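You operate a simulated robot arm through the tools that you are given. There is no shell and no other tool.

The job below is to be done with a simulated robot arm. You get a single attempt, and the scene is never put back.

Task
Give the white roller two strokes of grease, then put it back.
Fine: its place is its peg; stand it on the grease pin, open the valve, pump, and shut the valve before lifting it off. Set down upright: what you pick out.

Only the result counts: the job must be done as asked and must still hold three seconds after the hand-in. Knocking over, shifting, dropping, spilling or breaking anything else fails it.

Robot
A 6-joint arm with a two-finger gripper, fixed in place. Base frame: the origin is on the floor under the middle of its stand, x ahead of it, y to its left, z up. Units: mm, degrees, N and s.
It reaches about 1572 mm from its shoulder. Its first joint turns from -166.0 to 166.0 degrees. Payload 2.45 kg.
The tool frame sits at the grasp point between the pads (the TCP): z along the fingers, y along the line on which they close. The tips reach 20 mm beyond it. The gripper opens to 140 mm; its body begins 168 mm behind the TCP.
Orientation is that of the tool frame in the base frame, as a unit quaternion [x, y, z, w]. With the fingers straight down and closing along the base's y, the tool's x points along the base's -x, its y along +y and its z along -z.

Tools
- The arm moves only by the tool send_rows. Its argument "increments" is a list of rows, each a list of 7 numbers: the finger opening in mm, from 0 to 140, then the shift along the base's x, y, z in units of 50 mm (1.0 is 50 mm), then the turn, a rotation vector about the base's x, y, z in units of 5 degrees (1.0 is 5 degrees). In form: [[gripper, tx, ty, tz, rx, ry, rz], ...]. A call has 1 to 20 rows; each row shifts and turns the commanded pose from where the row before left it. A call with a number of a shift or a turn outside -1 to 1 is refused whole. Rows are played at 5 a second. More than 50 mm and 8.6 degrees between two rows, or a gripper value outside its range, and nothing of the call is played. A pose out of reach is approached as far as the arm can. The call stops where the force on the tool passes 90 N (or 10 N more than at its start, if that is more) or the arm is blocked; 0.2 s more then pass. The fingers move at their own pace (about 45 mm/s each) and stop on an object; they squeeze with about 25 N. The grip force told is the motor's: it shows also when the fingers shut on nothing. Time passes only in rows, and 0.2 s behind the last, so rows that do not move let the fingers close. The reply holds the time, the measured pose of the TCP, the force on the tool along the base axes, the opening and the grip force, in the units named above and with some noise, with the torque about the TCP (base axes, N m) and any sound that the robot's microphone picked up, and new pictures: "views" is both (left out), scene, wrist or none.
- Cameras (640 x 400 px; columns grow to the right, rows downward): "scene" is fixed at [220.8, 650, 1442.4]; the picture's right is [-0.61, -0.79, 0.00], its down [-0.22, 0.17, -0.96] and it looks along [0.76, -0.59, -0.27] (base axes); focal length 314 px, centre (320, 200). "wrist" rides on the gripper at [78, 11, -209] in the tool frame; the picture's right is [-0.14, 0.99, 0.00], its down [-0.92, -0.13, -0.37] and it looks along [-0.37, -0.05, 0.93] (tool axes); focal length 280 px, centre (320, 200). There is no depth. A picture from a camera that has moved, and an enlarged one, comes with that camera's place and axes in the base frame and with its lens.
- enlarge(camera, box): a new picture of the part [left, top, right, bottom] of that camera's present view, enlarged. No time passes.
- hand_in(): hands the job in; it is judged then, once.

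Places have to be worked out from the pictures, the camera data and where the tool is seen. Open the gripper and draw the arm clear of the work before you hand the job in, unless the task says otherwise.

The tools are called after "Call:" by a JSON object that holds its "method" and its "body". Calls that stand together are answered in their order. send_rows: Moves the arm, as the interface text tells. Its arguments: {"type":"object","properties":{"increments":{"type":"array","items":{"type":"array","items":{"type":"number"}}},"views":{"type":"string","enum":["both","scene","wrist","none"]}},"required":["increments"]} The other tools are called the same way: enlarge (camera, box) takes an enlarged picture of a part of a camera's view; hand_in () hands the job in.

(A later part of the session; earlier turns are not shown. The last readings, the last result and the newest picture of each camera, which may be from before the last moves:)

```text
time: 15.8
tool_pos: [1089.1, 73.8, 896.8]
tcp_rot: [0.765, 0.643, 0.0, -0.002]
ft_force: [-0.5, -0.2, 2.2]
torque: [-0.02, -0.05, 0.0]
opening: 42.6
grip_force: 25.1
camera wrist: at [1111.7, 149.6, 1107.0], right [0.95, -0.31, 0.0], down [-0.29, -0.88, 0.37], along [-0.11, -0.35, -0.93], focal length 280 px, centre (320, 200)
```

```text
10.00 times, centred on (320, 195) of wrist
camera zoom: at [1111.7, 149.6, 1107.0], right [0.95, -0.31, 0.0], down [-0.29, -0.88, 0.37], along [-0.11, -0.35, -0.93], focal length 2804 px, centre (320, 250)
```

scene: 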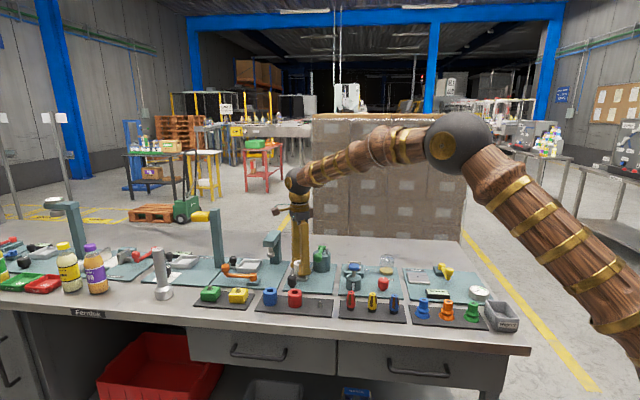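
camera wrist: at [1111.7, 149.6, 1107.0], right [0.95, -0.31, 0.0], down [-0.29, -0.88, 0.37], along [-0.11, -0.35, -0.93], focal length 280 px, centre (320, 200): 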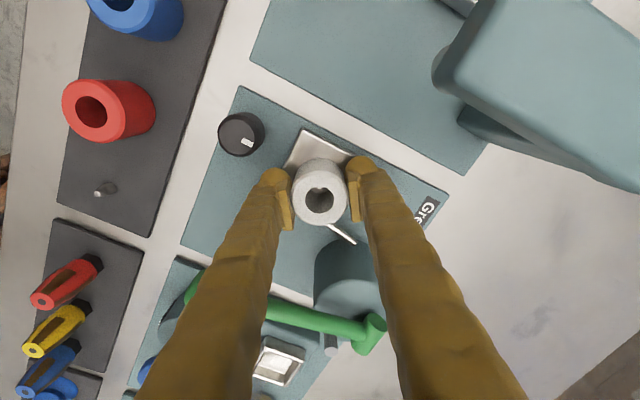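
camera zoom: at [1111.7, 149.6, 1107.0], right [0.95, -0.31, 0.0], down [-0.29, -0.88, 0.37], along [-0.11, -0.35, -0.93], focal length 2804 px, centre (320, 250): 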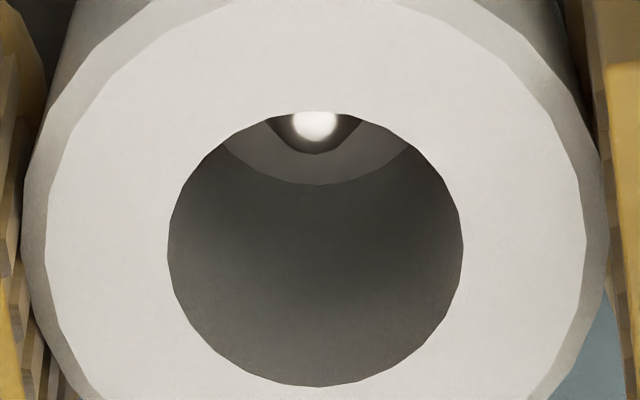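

The pin is now well centred in the bore with light contact (2 N). I open the fingers to 62 mm and retreat straight up.

Call:
{"method": "send_rows", "body": {"increments": [[50, 0, 0, 0, 0, 0, 0], [62, 0, 0, 0, 0, 0, 0], [62, 0, 0, 0, 0, 0, 0], [62, 0, 0, 0.1, 0, 0, 0], [62, 0, 0, 0.3, 0, 0, 0], [62, 0, 0, 0.6, 0, 0, 0], [62, 0, 0, 0.9, 0, 0, 0], [62, 0, 0, 0.5, 0, 0, 0]], "views": "both"}}

Call:
{"method": "enlarge", "body": {"camera": "wrist", "box": [200, 80, 420, 240]}}

Call:
{"method": "enlarge", "body": {"camera": "scene", "box": [270, 230, 350, 300]}}

```text
time: 17.6
tool_pos: [1087.6, 75.0, 1019.0]
tcp_rot: [0.767, 0.642, 0.0, 0.0]
ft_force: [0.5, 0.7, -0.2]
torque: [-0.01, 0.0, -0.02]
opening: 61.8
grip_force: 0.2
camera wrist: at [1111.1, 150.2, 1227.8], right [0.95, -0.31, 0.0], down [-0.29, -0.88, 0.37], along [-0.11, -0.35, -0.93], focal length 280 px, centre (320, 200)
```

scene: 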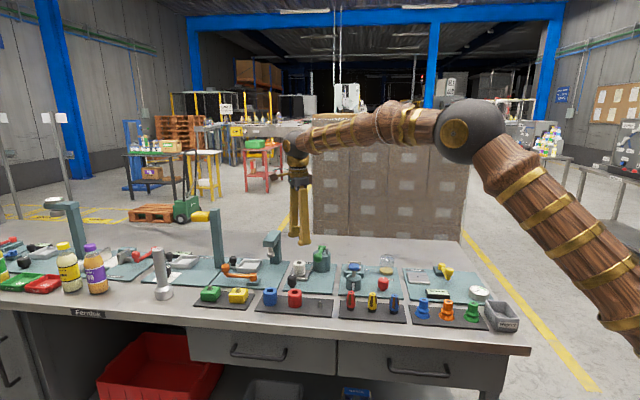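
wrist: 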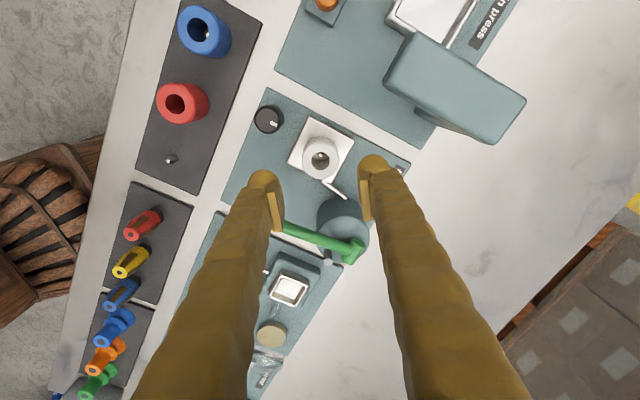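

```text
2.50 times, centred on (310, 160) of wrist
camera zoom: at [1111.1, 150.2, 1227.8], right [0.95, -0.31, 0.0], down [-0.29, -0.88, 0.37], along [-0.11, -0.35, -0.93], focal length 701 px, centre (345, 300)
```

zoom: 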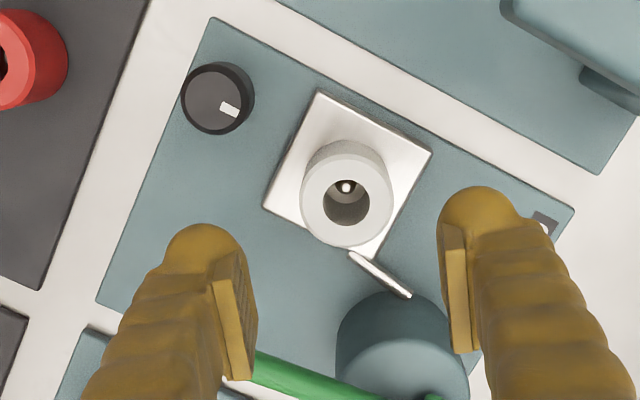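

```text
5.71 times, centred on (310, 265) of scene
camera zoom: at [220.8, 650.0, 1442.4], right [-0.61, -0.79, 0.0], down [-0.22, 0.17, -0.96], along [0.76, -0.59, -0.27], focal length 1796 px, centre (377, -171)
```

zoom: 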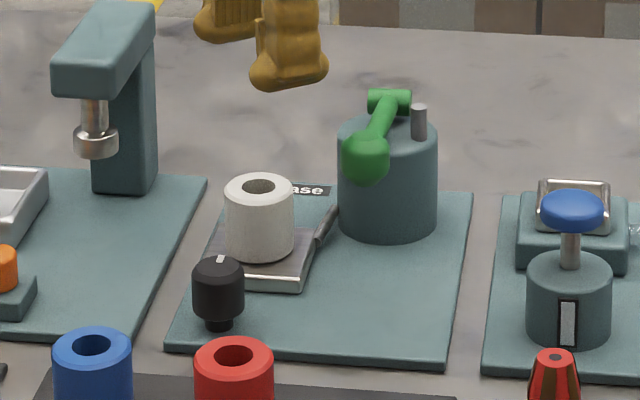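

The roller stands upright on the pin. The valve knob is at about (1043, 135, top 892); I move above it with fingers at 56 mm and check alignment.

Call:
{"method": "send_rows", "body": {"increments": [[56, -0.449, 0.6, 0, 0, 0, 0], [56, -0.449, 0.6, 0, 0, 0, 0], [56, 0, 0, -0.6, 0, 0, 0], [56, 0, 0, -0.6, 0, 0, 0], [56, 0, 0, 0, 0, 0, 0]], "views": "both"}}

Call:
{"method": "enlarge", "body": {"camera": "wrist", "box": [240, 100, 400, 220]}}

Call:
{"method": "enlarge", "body": {"camera": "scene", "box": [260, 230, 340, 300]}}

```text
time: 18.8
tool_pos: [1043.7, 134.7, 957.3]
tcp_rot: [0.766, 0.643, 0.0, 0.0]
ft_force: [-1.0, 0.0, -0.4]
torque: [0.0, 0.05, -0.02]
opening: 55.8
grip_force: 0.0
camera wrist: at [1067.5, 210.1, 1167.3], right [0.95, -0.31, 0.0], down [-0.29, -0.88, 0.37], along [-0.11, -0.35, -0.93], focal length 280 px, centre (320, 200)
```

scene: 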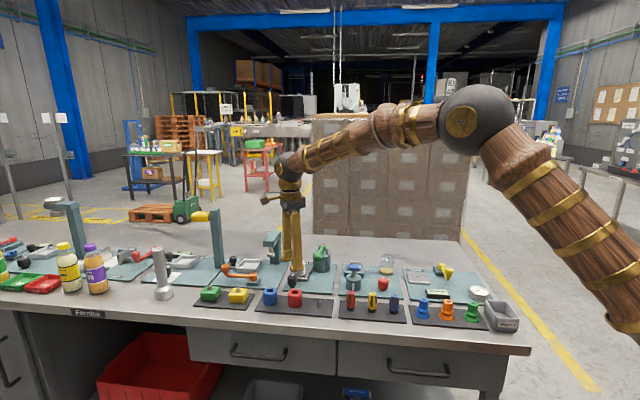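
wrist: 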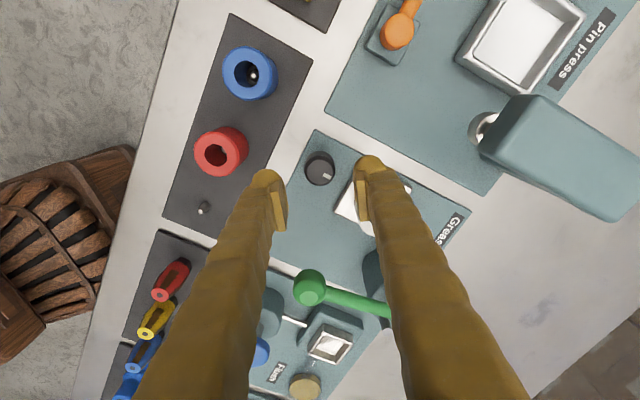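

```text
3.33 times, centred on (320, 160) of wrist
camera zoom: at [1067.5, 210.1, 1167.3], right [0.95, -0.31, 0.0], down [-0.29, -0.88, 0.37], along [-0.11, -0.35, -0.93], focal length 935 px, centre (320, 333)
```

zoom: 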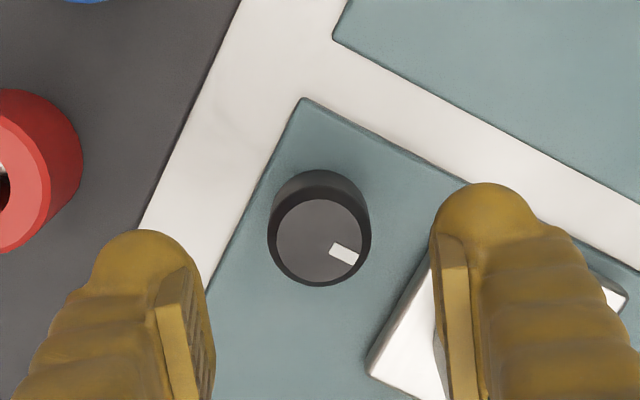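

```text
5.71 times, centred on (300, 265) of scene
camera zoom: at [220.8, 650.0, 1442.4], right [-0.61, -0.79, 0.0], down [-0.22, 0.17, -0.96], along [0.76, -0.59, -0.27], focal length 1796 px, centre (434, -171)
```

zoom: 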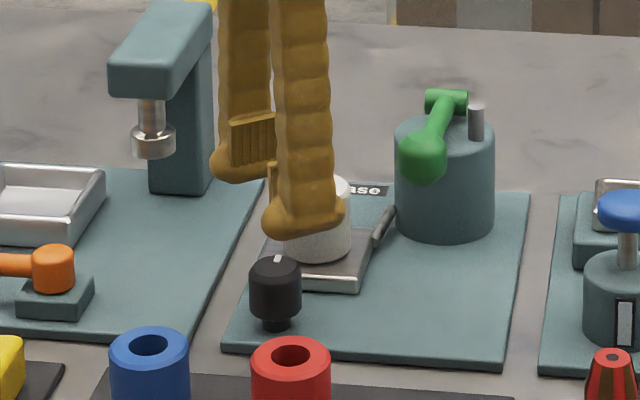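

The gripper is centred over the knob; its pointer faces straight back (−45° in base). I descend to z≈882 and close gently on it.

Call:
{"method": "send_rows", "body": {"increments": [[56, -0.005, -0.005, -0.5, 0, 0, 0], [56, 0, 0, -0.5, 0, 0, 0], [56, 0, 0, -0.3, 0, 0, 0], [56, 0, 0, -0.2, 0, 0, 0], [40, 0, 0, 0, 0, 0, 0], [26, 0, 0, 0, 0, 0, 0], [26, 0, 0, 0, 0, 0, 0], [26, 0, 0, 0, 0, 0, 0]], "views": "both"}}

Call:
{"method": "enlarge", "body": {"camera": "wrist", "box": [240, 120, 400, 240]}}

Call:
{"method": "enlarge", "body": {"camera": "scene", "box": [260, 230, 340, 300]}}

```text
time: 20.6
tool_pos: [1046.0, 134.2, 888.3]
tcp_rot: [0.766, 0.643, 0.003, 0.002]
ft_force: [30.4, -7.3, 81.0]
torque: [-1.54, -3.33, 0.28]
opening: 52.1
grip_force: 19.5
camera wrist: at [1067.0, 209.1, 1098.6], right [0.95, -0.31, 0.01], down [-0.29, -0.88, 0.37], along [-0.11, -0.35, -0.93], focal length 280 px, centre (320, 200)
```

scene: 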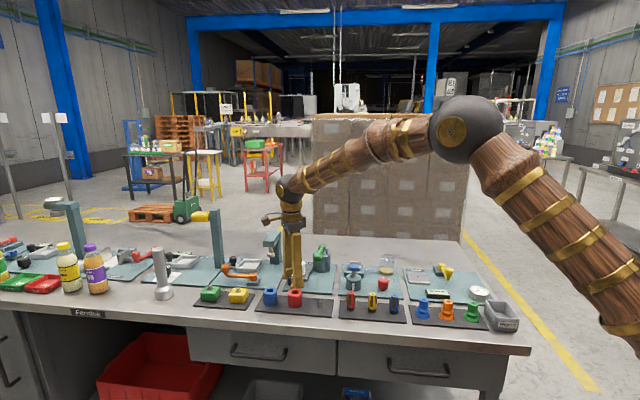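
wrist: 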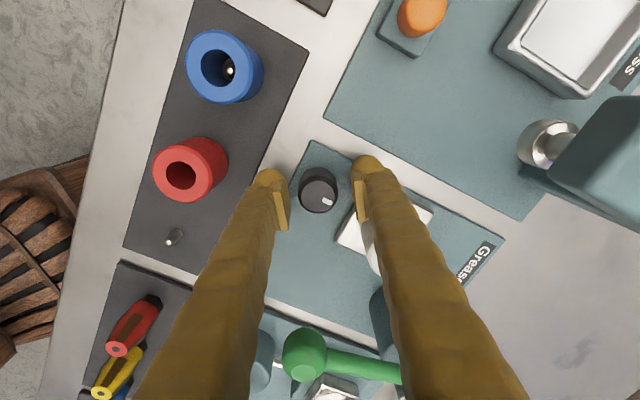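

```text
3.33 times, centred on (320, 180) of wrist
camera zoom: at [1067.0, 209.1, 1098.6], right [0.95, -0.31, 0.01], down [-0.29, -0.88, 0.37], along [-0.11, -0.35, -0.93], focal length 935 px, centre (320, 267)
```

zoom: 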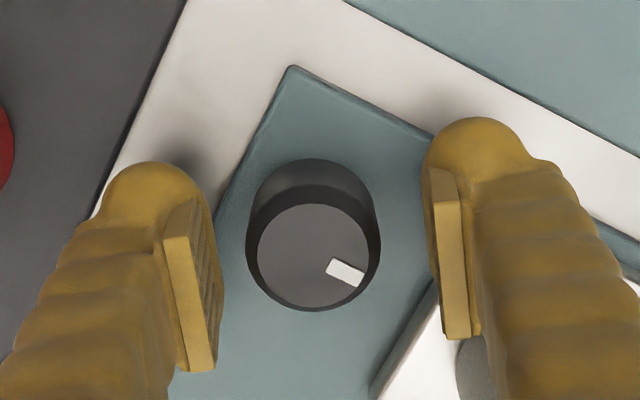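

```text
5.71 times, centred on (300, 265) of scene
camera zoom: at [220.8, 650.0, 1442.4], right [-0.61, -0.79, 0.0], down [-0.22, 0.17, -0.96], along [0.76, -0.59, -0.27], focal length 1796 px, centre (434, -171)
```

zoom: 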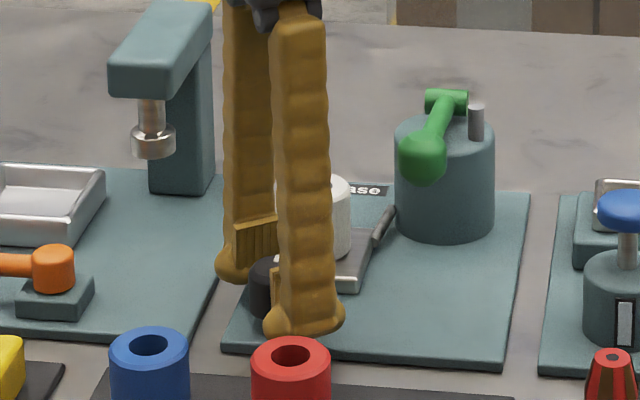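

The back finger's tip has touched the corner of the pin block (z≈866), stopping at TCP 888. I open slightly, raise to about 893 so the tips clear the block, and check.

Call:
{"method": "send_rows", "body": {"increments": [[56, 0, 0, 0.1, 0, 0, 0], [56, 0, 0, 0.1, 0, 0, 0], [56, 0, 0, 0, 0, 0, 0]], "views": "both"}}

Call:
{"method": "enlarge", "body": {"camera": "scene", "box": [260, 230, 340, 300]}}

Call:
{"method": "enlarge", "body": {"camera": "wrist", "box": [240, 120, 440, 280]}}

```text
time: 21.4
tool_pos: [1041.3, 133.9, 888.8]
tcp_rot: [0.766, 0.643, -0.003, -0.001]
ft_force: [-0.5, 1.1, 0.1]
torque: [0.01, -0.05, -0.05]
opening: 57.2
grip_force: 0.2
camera wrist: at [1066.1, 209.9, 1099.1], right [0.95, -0.31, 0.0], down [-0.28, -0.88, 0.37], along [-0.12, -0.35, -0.93], focal length 280 px, centre (320, 200)
```

scene: 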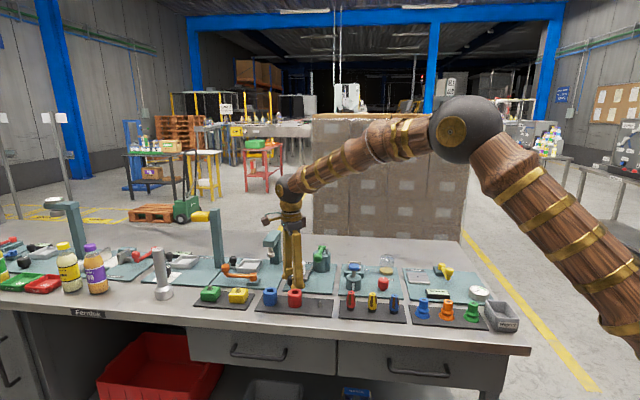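
wrist: 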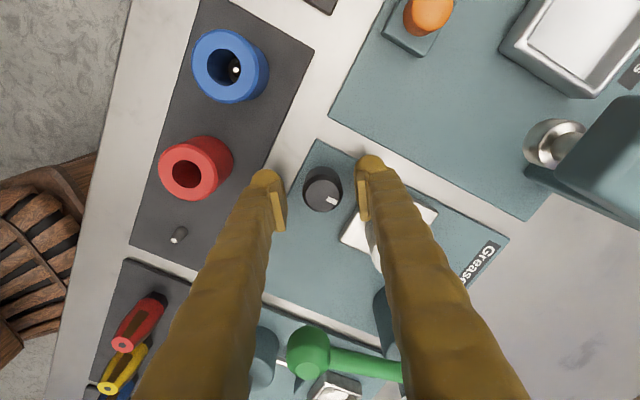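

```text
5.71 times, centred on (300, 265) of scene
camera zoom: at [220.8, 650.0, 1442.4], right [-0.61, -0.79, 0.0], down [-0.22, 0.17, -0.96], along [0.76, -0.59, -0.27], focal length 1796 px, centre (434, -171)
```

zoom: 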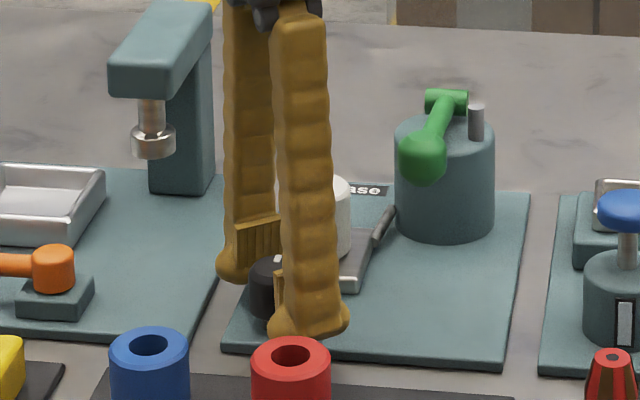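

```text
2.50 times, centred on (340, 200) of wrist
camera zoom: at [1066.1, 209.9, 1099.1], right [0.95, -0.31, 0.0], down [-0.28, -0.88, 0.37], along [-0.12, -0.35, -0.93], focal length 701 px, centre (270, 200)
```

zoom: 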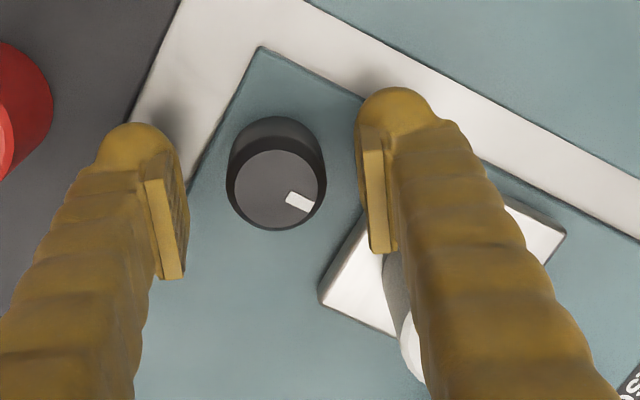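

Force is clear now. I hold for a moment to see where the pose settles.

Call:
{"method": "send_rows", "body": {"increments": [[56, 0, 0, 0, 0, 0, 0], [56, 0, 0, 0, 0, 0, 0], [56, 0, 0, 0, 0, 0, 0]], "views": "none"}}

```text
time: 22.2
tool_pos: [1042.7, 135.0, 892.2]
tcp_rot: [0.766, 0.642, 0.001, 0.0]
ft_force: [-0.5, 0.0, 0.0]
torque: [0.03, -0.01, -0.01]
opening: 56.2
grip_force: 0.0
```

The pose settled at (1042.7, 135, 892), as commanded, with fingertips clear of the block. I close on the knob here.

Call:
{"method": "send_rows", "body": {"increments": [[44, 0, 0, 0, 0, 0, 0], [34, 0, 0, 0, 0, 0, 0], [24, 0, 0, 0, 0, 0, 0], [24, 0, 0, 0, 0, 0, 0], [24, 0, 0, 0, 0, 0, 0]], "views": "both"}}

Call:
{"method": "enlarge", "body": {"camera": "wrist", "box": [240, 120, 400, 240]}}

```text
time: 23.4
tool_pos: [1043.8, 133.5, 891.7]
tcp_rot: [0.766, 0.642, 0.0, 0.001]
ft_force: [24.7, -1.8, -5.7]
torque: [-0.01, -0.27, -0.08]
opening: 30.1
grip_force: 44.7
camera wrist: at [1067.0, 209.5, 1102.6], right [0.95, -0.31, 0.0], down [-0.29, -0.88, 0.37], along [-0.11, -0.35, -0.93], focal length 280 px, centre (320, 200)
```

scene: 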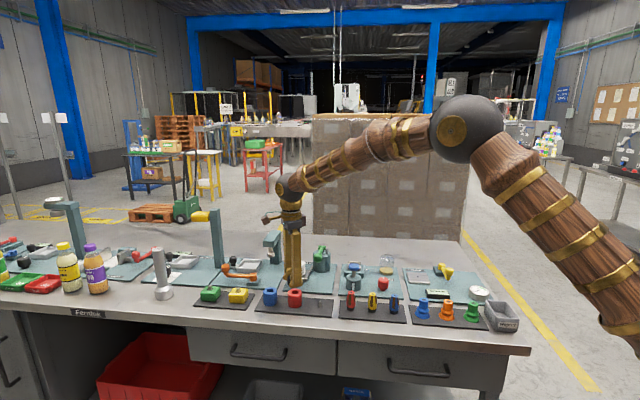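
wrist: 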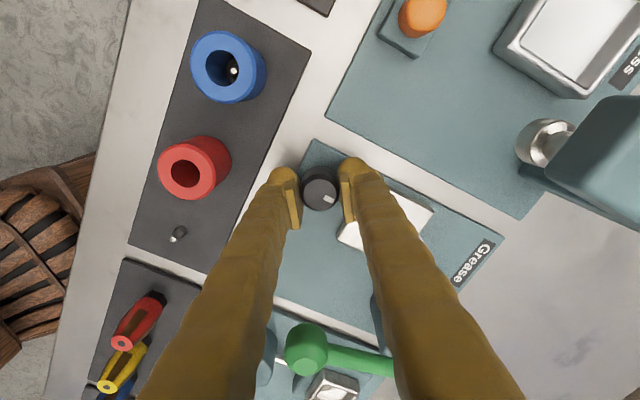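

```text
3.33 times, centred on (320, 180) of wrist
camera zoom: at [1067.0, 209.5, 1102.6], right [0.95, -0.31, 0.0], down [-0.29, -0.88, 0.37], along [-0.11, -0.35, -0.93], focal length 935 px, centre (320, 267)
```

zoom: 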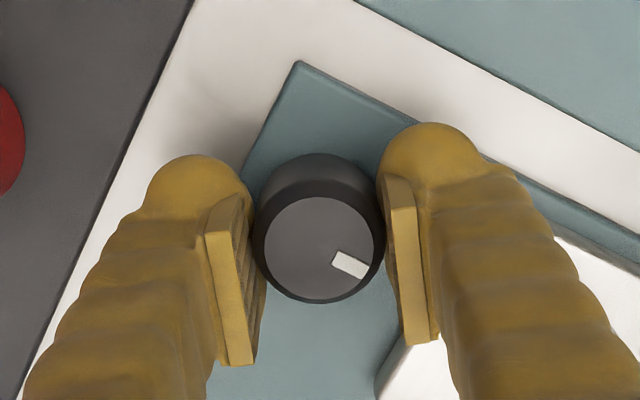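

The knob is held (30 mm); a 25 N side load shows the knob centre is ~1.7 mm further +x. I relieve that, then try turning counter-clockwise a little while watching the torque.

Call:
{"method": "send_rows", "body": {"increments": [[24, 0.034, -0.005, 0, 0, 0, 0], [24, 0, 0, 0, 0, 0, 0], [24, 0, 0, 0, 0, 0, 1], [24, 0, 0, 0, 0, 0, 1], [24, 0, 0, 0, 0, 0, 1], [24, 0, 0, 0, 0, 0, 0]], "views": "both"}}

Call:
{"method": "enlarge", "body": {"camera": "wrist", "box": [240, 120, 400, 240]}}

```text
time: 24.8
tool_pos: [1045.4, 135.3, 892.7]
tcp_rot: [0.675, 0.737, 0.0, 0.001]
ft_force: [-9.2, 2.3, 2.4]
torque: [0.14, 0.11, -0.37]
opening: 30.5
grip_force: 44.7
camera wrist: at [1047.9, 213.1, 1102.6], right [1.0, -0.05, 0.0], down [-0.05, -0.93, 0.37], along [-0.02, -0.37, -0.93], focal length 280 px, centre (320, 200)
```

scene: 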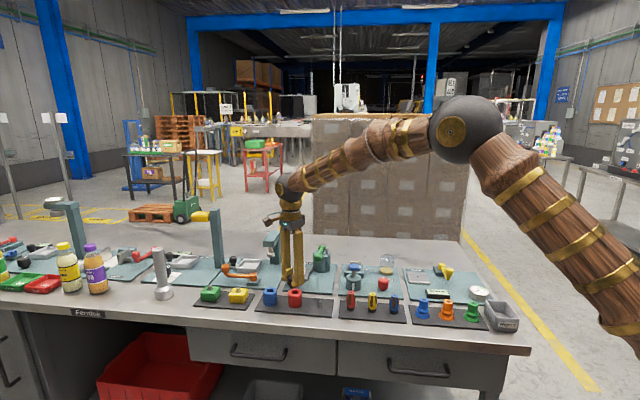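
wrist: 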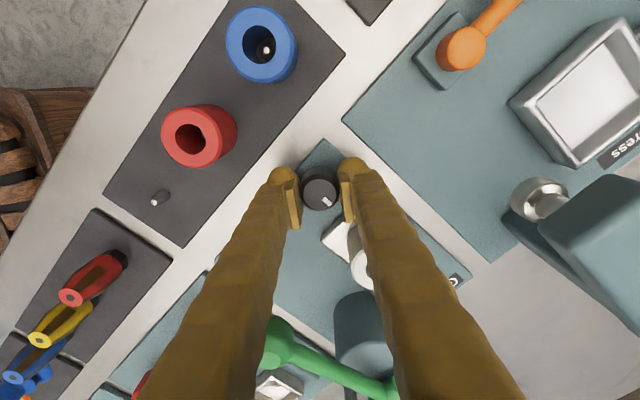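

```text
3.33 times, centred on (320, 180) of wrist
camera zoom: at [1047.9, 213.1, 1102.6], right [1.0, -0.05, 0.0], down [-0.05, -0.93, 0.37], along [-0.02, -0.37, -0.93], focal length 935 px, centre (320, 267)
```

zoom: 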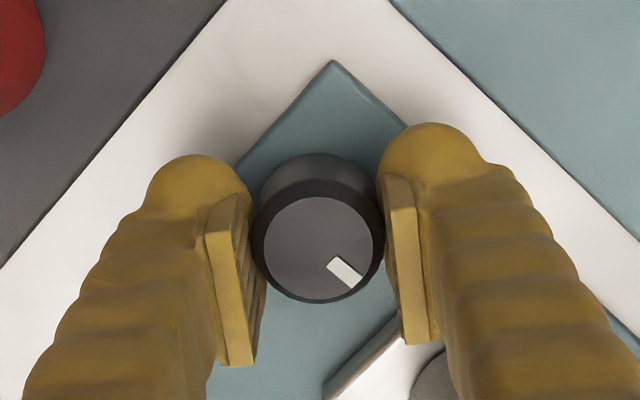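

The pointer stayed put in the base frame while the fingers slipped (torque −0.37), so counter-clockwise is the shut stop; the valve opens clockwise. I release, lift, rotate the gripper +75° and re-approach so I can turn clockwise with room.

Call:
{"method": "send_rows", "body": {"increments": [[40, 0, 0, 0, 0, 0, 0], [56, 0, 0, 0, 0, 0, 0], [56, 0, 0, 0, 0, 0, 0], [56, -0.012, 0, 0.4, 0, 0, 0], [56, 0, 0, 0.5, 0, 0, 0], [56, 0, 0, 0.5, 0, 0, 1], [56, 0, 0, 0, 0, 0, 1], [56, 0, 0, 0, 0, 0, 1], [56, 0, 0, 0, 0, 0, 1], [56, 0, 0, 0, 0, 0, 1], [56, 0, 0, 0, 0, 0, 1], [56, 0, 0, 0, 0, 0, 1], [56, 0, 0, 0, 0, 0, 1], [56, 0, 0, 0, 0, 0, 1], [56, 0, 0, 0, 0, 0, 1], [56, 0, 0, 0, 0, 0, 1], [56, 0, 0, 0, 0, 0, 1], [56, 0, 0, 0, 0, 0, 1], [56, 0, 0, 0, 0, 0, 1], [56, 0, 0, 0, 0, 0, 1]], "views": "both"}}

Call:
{"method": "enlarge", "body": {"camera": "wrist", "box": [240, 100, 400, 220]}}

```text
time: 29.0
tool_pos: [1043.1, 134.1, 962.2]
tcp_rot: [0.086, 0.996, 0.0, 0.0]
ft_force: [-0.3, -0.3, -0.7]
torque: [0.01, -0.02, 0.0]
opening: 56.1
grip_force: 0.1
camera wrist: at [968.0, 158.2, 1172.1], right [0.31, 0.95, 0.0], down [0.89, -0.28, 0.37], along [0.35, -0.11, -0.93], focal length 280 px, centre (320, 200)
```

scene: 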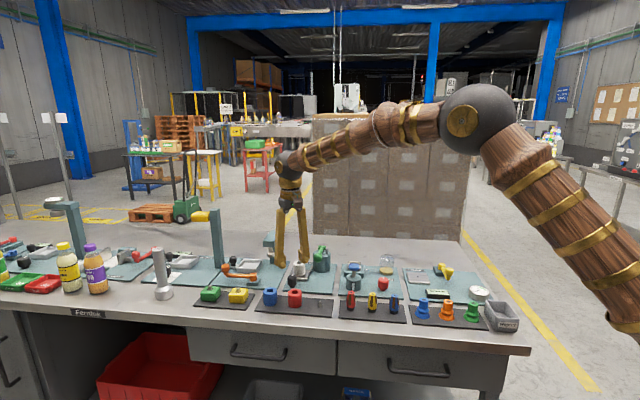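
wrist: 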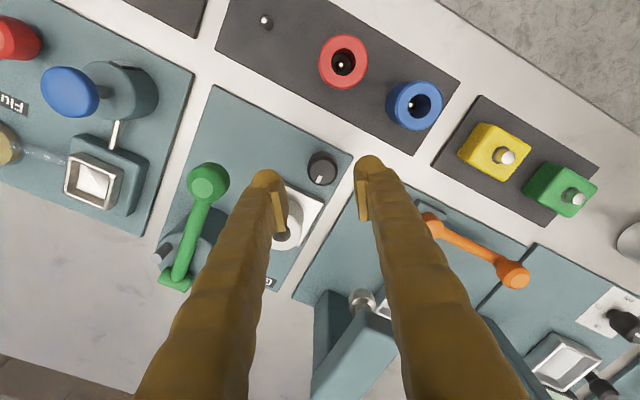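

```text
3.33 times, centred on (320, 160) of wrist
camera zoom: at [968.0, 158.2, 1172.1], right [0.31, 0.95, 0.0], down [0.89, -0.28, 0.37], along [0.35, -0.11, -0.93], focal length 935 px, centre (320, 333)
```

zoom: 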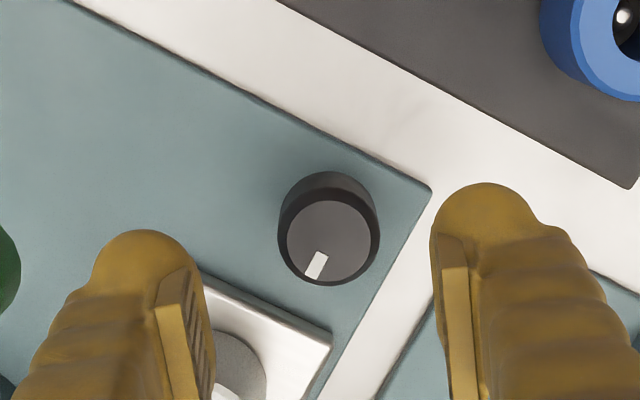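

Comparing the two orientations, the knob centre is at (1044, 137) with its top near z≈900. I shift +2.5 mm in y, descend to z≈894.6 and grip the knob.

Call:
{"method": "send_rows", "body": {"increments": [[56, 0, 0.05, -0.3, 0, 0, 0], [56, 0, 0, -0.4, 0, 0, 0], [56, 0, 0, -0.4, 0, 0, 0], [56, 0, 0, -0.26, 0, 0, 0], [44, 0, 0, 0, 0, 0, 0], [34, 0, 0, 0, 0, 0, 0], [24, 0, 0, 0, 0, 0, 0], [24, 0, 0, 0, 0, 0, 0], [24, 0, 0, 0, 0, 0, 0]], "views": "both"}}

Call:
{"method": "enlarge", "body": {"camera": "wrist", "box": [240, 120, 400, 240]}}

```text
time: 31.0
tool_pos: [1045.8, 135.5, 893.5]
tcp_rot: [0.087, 0.996, 0.0, 0.0]
ft_force: [9.1, 22.0, -3.5]
torque: [0.23, -0.12, -0.03]
opening: 30.2
grip_force: 45.4
camera wrist: at [969.0, 160.6, 1103.3], right [0.31, 0.95, 0.0], down [0.88, -0.29, 0.37], along [0.35, -0.11, -0.93], focal length 280 px, centre (320, 200)
```

scene: 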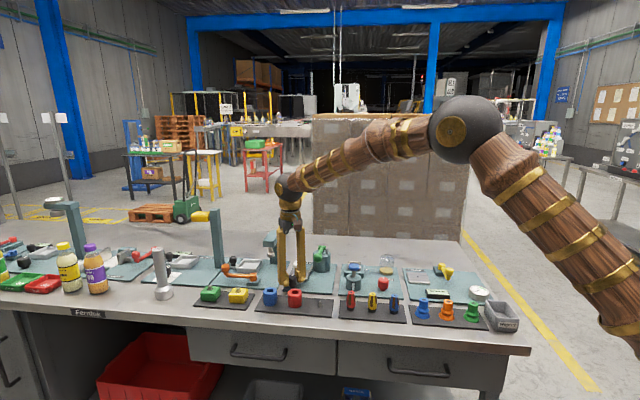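
wrist: 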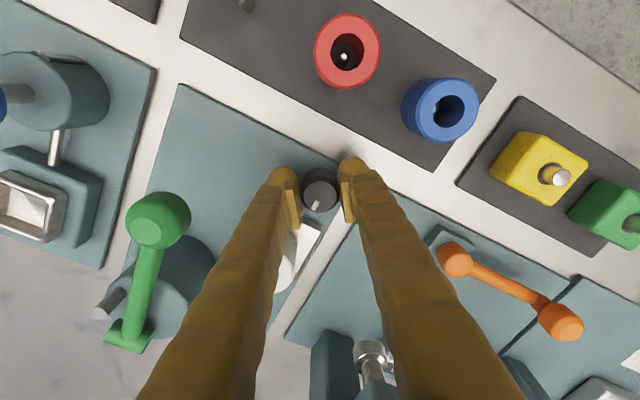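

```text
3.33 times, centred on (320, 180) of wrist
camera zoom: at [969.0, 160.6, 1103.3], right [0.31, 0.95, 0.0], down [0.88, -0.29, 0.37], along [0.35, -0.11, -0.93], focal length 935 px, centre (320, 267)
```

zoom: 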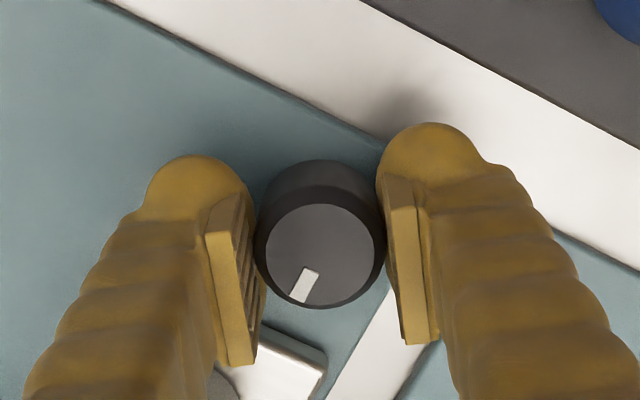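

Gripped at 30 mm with 22 N side load toward +y; I shift +1.5 mm to relieve it, then turn clockwise 15° as a test.

Call:
{"method": "send_rows", "body": {"increments": [[24, 0.006, 0.03, 0, 0, 0, 0], [24, 0, 0, 0, 0, 0, 0], [24, 0, 0, 0, 0, 0, -1], [24, 0, 0, 0, 0, 0, -1], [24, 0, 0, 0, 0, 0, -1], [24, 0, 0, 0, 0, 0, 0]], "views": "wrist"}}

Call:
{"method": "enlarge", "body": {"camera": "wrist", "box": [240, 120, 400, 240]}}

```text
time: 32.4
tool_pos: [1044.8, 136.4, 893.0]
tcp_rot: [0.217, 0.976, 0.0, 0.0]
ft_force: [21.0, -8.3, -16.8]
torque: [-0.16, -0.37, -0.01]
opening: 30.0
grip_force: 45.0
camera wrist: at [977.9, 179.6, 1103.4], right [0.54, 0.84, 0.0], down [0.78, -0.51, 0.37], along [0.31, -0.2, -0.93], focal length 280 px, centre (320, 200)
```

wrist: 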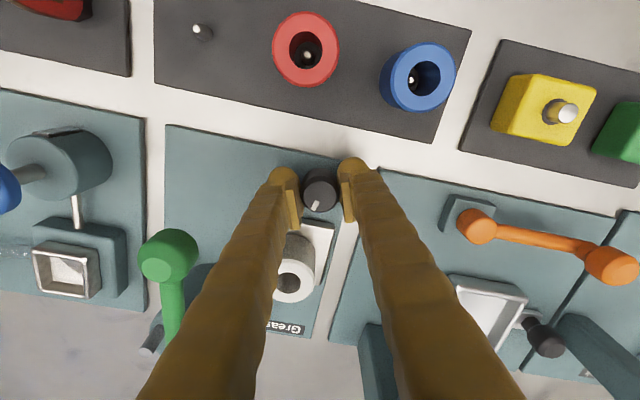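

```text
3.33 times, centred on (320, 180) of wrist
camera zoom: at [977.9, 179.6, 1103.4], right [0.54, 0.84, 0.0], down [0.78, -0.51, 0.37], along [0.31, -0.2, -0.93], focal length 935 px, centre (320, 267)
```

zoom: 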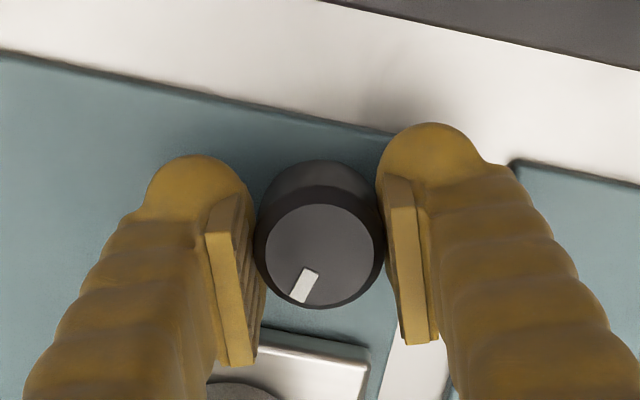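

The knob now turns with the fingers (pointer fixed in the gripper view, little torque). I relieve the side load and continue clockwise another 30°.

Call:
{"method": "send_rows", "body": {"increments": [[24, 0.03, -0.012, -0.02, 0, 0, 0], [24, 0, 0, 0, 0, 0, -1], [24, 0, 0, 0, 0, 0, -1], [24, 0, 0, 0, 0, 0, -1], [24, 0, 0, 0, 0, 0, -1], [24, 0, 0, 0, 0, 0, -1], [24, 0, 0, 0, 0, 0, -1], [24, 0, 0, 0, 0, 0, 0]], "views": "wrist"}}

Call:
{"method": "enlarge", "body": {"camera": "wrist", "box": [240, 120, 400, 240]}}

```text
time: 34.2
tool_pos: [1045.5, 137.0, 893.0]
tcp_rot: [0.462, 0.887, -0.001, -0.001]
ft_force: [-56.6, -30.2, 9.1]
torque: [-0.35, 0.65, 0.01]
opening: 30.1
grip_force: 44.7
camera wrist: at [1008.6, 206.8, 1103.5], right [0.89, 0.46, 0.0], down [0.42, -0.83, 0.37], along [0.17, -0.33, -0.93], focal length 280 px, centre (320, 200)
```

wrist: 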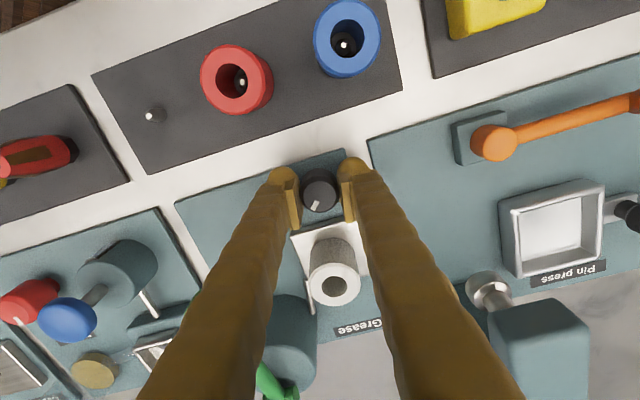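

```text
3.33 times, centred on (320, 180) of wrist
camera zoom: at [1008.6, 206.8, 1103.5], right [0.89, 0.46, 0.0], down [0.42, -0.83, 0.37], along [0.17, -0.33, -0.93], focal length 935 px, centre (320, 267)
```

zoom: 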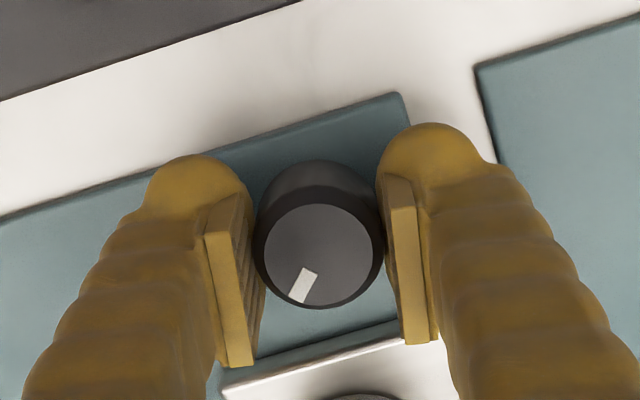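

The knob has turned 45° clockwise, following the fingers, but side load has built up; I shift toward the load (−2.4, −1.3 mm) and continue in smaller parts.

Call:
{"method": "send_rows", "body": {"increments": [[24, -0.025, -0.013, 0, 0, 0, 0], [24, -0.025, -0.013, 0, 0, 0, 0], [24, 0, 0, 0, 0, 0, 0]], "views": "none"}}

```text
time: 35.0
tool_pos: [1044.8, 136.7, 893.7]
tcp_rot: [0.463, 0.887, 0.002, 0.001]
ft_force: [-3.2, -7.4, -1.7]
torque: [-0.08, -0.05, -0.02]
opening: 30.1
grip_force: 45.1
```

The load is relieved. I continue clockwise 20°.

Call:
{"method": "send_rows", "body": {"increments": [[24, 0, 0, 0, 0, 0, -1], [24, 0, 0, 0, 0, 0, -1], [24, 0, 0, 0, 0, 0, -1], [24, 0, 0, 0, 0, 0, -1], [24, 0, 0, 0, 0, 0, 0]], "views": "none"}}

```text
time: 36.2
tool_pos: [1044.9, 137.1, 892.9]
tcp_rot: [0.609, 0.793, 0.0, 0.001]
ft_force: [32.1, 6.5, 0.4]
torque: [0.11, -0.37, -0.03]
opening: 30.0
grip_force: 45.2
```

Torque is still small, so the knob is turning freely at 65°. I relieve the side load and go on by another 20°.

Call:
{"method": "send_rows", "body": {"increments": [[24, 0.028, 0.006, 0, 0, 0, 0], [24, 0, 0, 0, 0, 0, -1], [24, 0, 0, 0, 0, 0, -1], [24, 0, 0, 0, 0, 0, -1], [24, 0, 0, 0, 0, 0, -1], [24, 0, 0, 0, 0, 0, 0]], "views": "wrist"}}

Call:
{"method": "enlarge", "body": {"camera": "wrist", "box": [240, 120, 400, 240]}}

```text
time: 37.6
tool_pos: [1044.1, 136.5, 894.5]
tcp_rot: [0.737, 0.675, 0.0, 0.0]
ft_force: [-19.7, 10.6, 9.7]
torque: [0.11, 0.2, -0.01]
opening: 29.8
grip_force: 44.8
camera wrist: at [1061.5, 213.1, 1103.4], right [0.97, -0.22, 0.0], down [-0.21, -0.91, 0.37], along [-0.08, -0.36, -0.93], focal length 280 px, centre (320, 200)
```

wrist: 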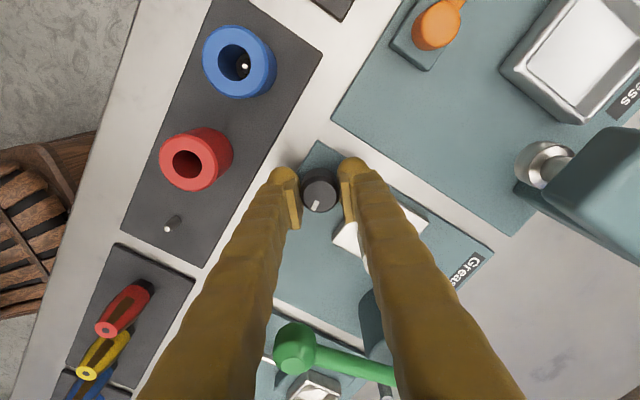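

```text
3.33 times, centred on (320, 180) of wrist
camera zoom: at [1061.5, 213.1, 1103.4], right [0.97, -0.22, 0.0], down [-0.21, -0.91, 0.37], along [-0.08, -0.36, -0.93], focal length 935 px, centre (320, 267)
```

zoom: 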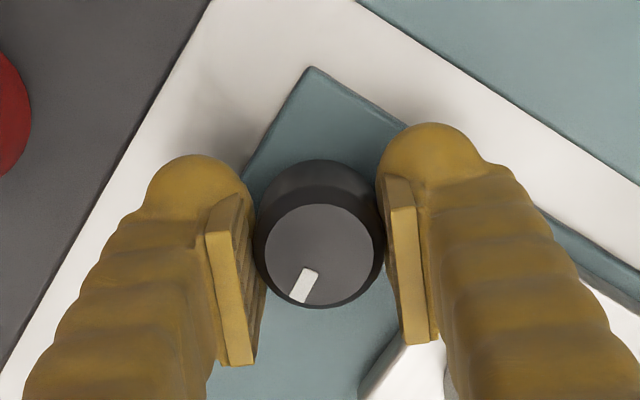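

85° turned with no stop reached yet. I continue 15° more and watch for a torque rise.

Call:
{"method": "send_rows", "body": {"increments": [[24, -0.016, 0.01, 0, 0, 0, 0], [24, 0, 0, 0, 0, 0, -1], [24, 0, 0, 0, 0, 0, 0]], "views": "none"}}

Call:
{"method": "send_rows", "body": {"increments": [[24, 0, 0, 0, 0, 0, -1], [24, 0, 0, 0, 0, 0, -1], [24, 0, 0, 0, 0, 0, 0]], "views": "wrist"}}

Call:
{"method": "enlarge", "body": {"camera": "wrist", "box": [240, 120, 400, 240]}}

```text
time: 38.4
tool_pos: [1043.4, 135.0, 893.9]
tcp_rot: [0.766, 0.643, -0.001, 0.0]
ft_force: [-10.3, 1.3, 10.6]
torque: [-0.03, 0.12, 0.0]
opening: 30.0
grip_force: 45.6
```

```text
time: 39.2
tool_pos: [1044.6, 136.2, 892.5]
tcp_rot: [0.819, 0.574, -0.001, 0.0]
ft_force: [-2.8, -1.3, 5.3]
torque: [-0.08, 0.01, 0.33]
opening: 30.0
grip_force: 45.5
camera wrist: at [1080.4, 206.2, 1103.1], right [0.88, -0.47, 0.0], down [-0.44, -0.82, 0.37], along [-0.17, -0.33, -0.93], focal length 280 px, centre (320, 200)
```

wrist: 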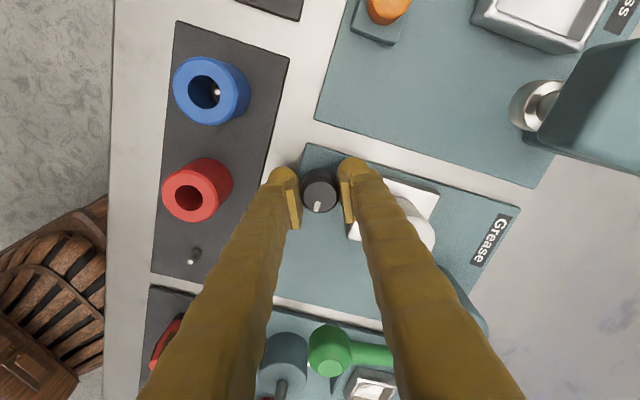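

```text
3.33 times, centred on (320, 180) of wrist
camera zoom: at [1080.4, 206.2, 1103.1], right [0.88, -0.47, 0.0], down [-0.44, -0.82, 0.37], along [-0.17, -0.33, -0.93], focal length 935 px, centre (320, 267)
```

zoom: 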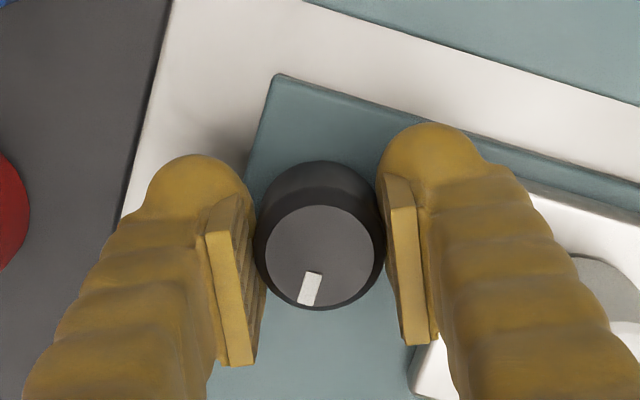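

Torque rose (+0.33) and the fingers slipped slightly: the pointer is now 90° clockwise from where it was, so the valve is at its open stop. I open the fingers modestly, lift straight up, and go look at the pump lever.

Call:
{"method": "send_rows", "body": {"increments": [[36, 0, 0, 0, 0, 0, 0], [44, 0, 0, 0, 0, 0, 0], [44, 0, 0, 0, 0, 0, 0], [44, 0, 0, 0.3, 0, 0, 0], [44, 0, 0, 0.6, 0, 0, 0], [44, 0, 0, 0.8, 0, 0, 0], [44, 0, 0, 0.8, 0, 0, 0], [44, 0, 0, 0, 0, 0, 0]], "views": "both"}}

Call:
{"method": "enlarge", "body": {"camera": "wrist", "box": [240, 100, 480, 300]}}

Call:
{"method": "enlarge", "body": {"camera": "scene", "box": [270, 230, 350, 300]}}

```text
time: 41.0
tool_pos: [1043.4, 137.8, 1018.4]
tcp_rot: [0.819, 0.574, -0.001, 0.0]
ft_force: [0.3, 0.1, 0.6]
torque: [0.0, -0.02, 0.04]
opening: 44.0
grip_force: 0.0
camera wrist: at [1080.0, 207.5, 1227.9], right [0.88, -0.47, 0.0], down [-0.43, -0.82, 0.37], along [-0.17, -0.33, -0.93], focal length 280 px, centre (320, 200)
```

scene: 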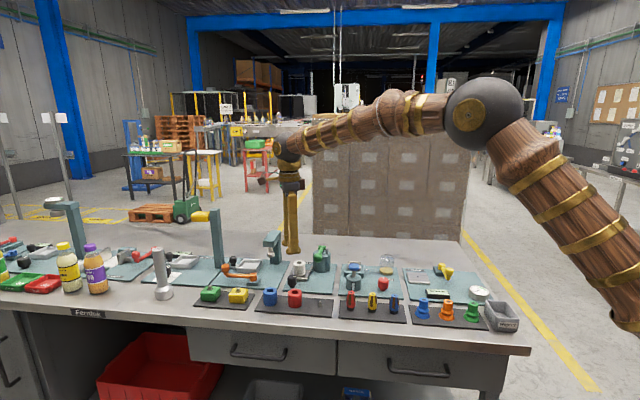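
wrist: 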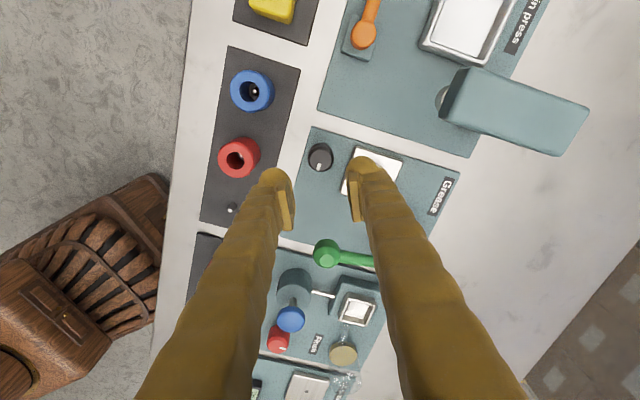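

```text
2.00 times, centred on (360, 200) of wrist
camera zoom: at [1080.0, 207.5, 1227.9], right [0.88, -0.47, 0.0], down [-0.43, -0.82, 0.37], along [-0.17, -0.33, -0.93], focal length 561 px, centre (240, 200)
```

zoom: 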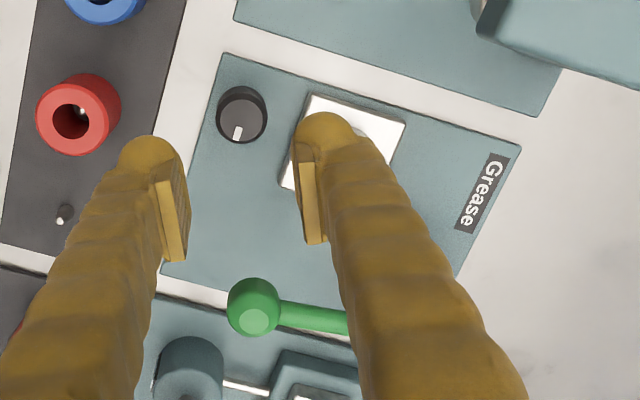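

```text
5.71 times, centred on (310, 265) of scene
camera zoom: at [220.8, 650.0, 1442.4], right [-0.61, -0.79, 0.0], down [-0.22, 0.17, -0.96], along [0.76, -0.59, -0.27], focal length 1796 px, centre (377, -171)
```

zoom: 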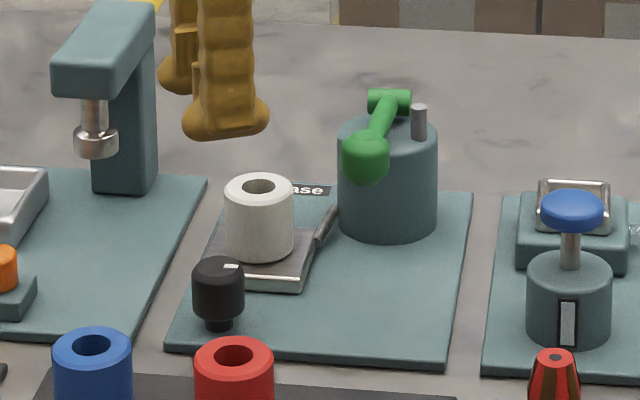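

The valve pointer now faces the pump. I rotate to align the fingers across the lever, close them, and move above the lever ball (≈(1006, 49, 957)).

Call:
{"method": "send_rows", "body": {"increments": [[30, -0.058, -0.136, 0, 0, 0, 1], [20, -0.058, -0.136, 0, 0, 0, 1], [10, -0.058, -0.136, 0, 0, 0, 1], [0, -0.058, -0.136, 0, 0, 0, 1], [0, -0.058, -0.136, 0, 0, 0, 1], [0, -0.058, -0.136, 0, 0, 0, 1], [0, -0.058, -0.136, 0, 0, 0, 1], [0, -0.058, -0.136, 0, 0, 0, 1], [0, -0.058, -0.136, 0, 0, 0, 1], [0, -0.058, -0.136, 0, 0, 0, 1], [0, -0.058, -0.136, 0, 0, 0, 1], [0, -0.058, -0.136, 0, 0, 0, 1], [0, -0.058, -0.136, 0, 0, 0, 1], [0, 0, 0, 0, 0, 0, 0]], "views": "both"}}

Call:
{"method": "enlarge", "body": {"camera": "wrist", "box": [220, 80, 420, 280]}}

Call:
{"method": "enlarge", "body": {"camera": "scene", "box": [270, 210, 350, 290]}}

```text
time: 44.0
tool_pos: [1005.4, 47.9, 1018.7]
tcp_rot: [0.382, 0.924, 0.0, 0.0]
ft_force: [-0.2, 0.5, 0.1]
torque: [0.01, -0.01, 0.03]
opening: 0.0
grip_force: 25.2
camera wrist: at [957.8, 110.9, 1228.5], right [0.8, 0.6, 0.0], down [0.56, -0.74, 0.37], along [0.22, -0.29, -0.93], focal length 280 px, centre (320, 200)
```

scene: 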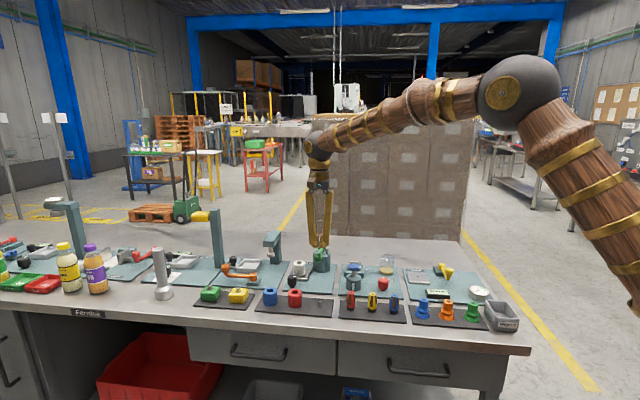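
wrist: 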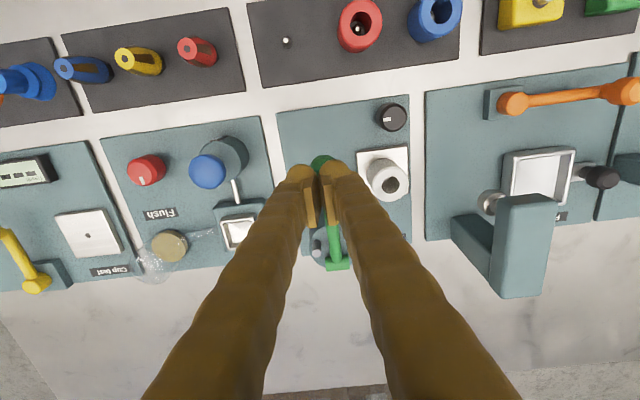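

```text
2.00 times, centred on (320, 180) of wrist
camera zoom: at [957.8, 110.9, 1228.5], right [0.8, 0.6, 0.0], down [0.56, -0.74, 0.37], along [0.22, -0.29, -0.93], focal length 561 px, centre (320, 240)
```

zoom: 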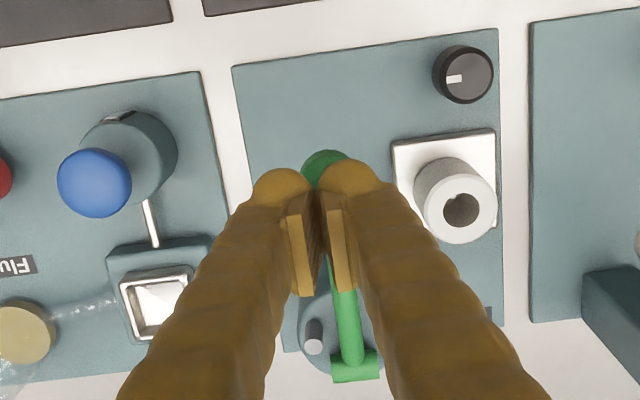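

```text
5.00 times, centred on (310, 250) of scene
camera zoom: at [220.8, 650.0, 1442.4], right [-0.61, -0.79, 0.0], down [-0.22, 0.17, -0.96], along [0.76, -0.59, -0.27], focal length 1571 px, centre (370, -50)
```

zoom: 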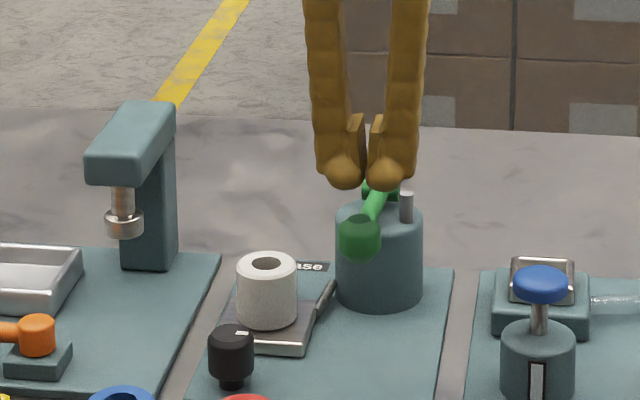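

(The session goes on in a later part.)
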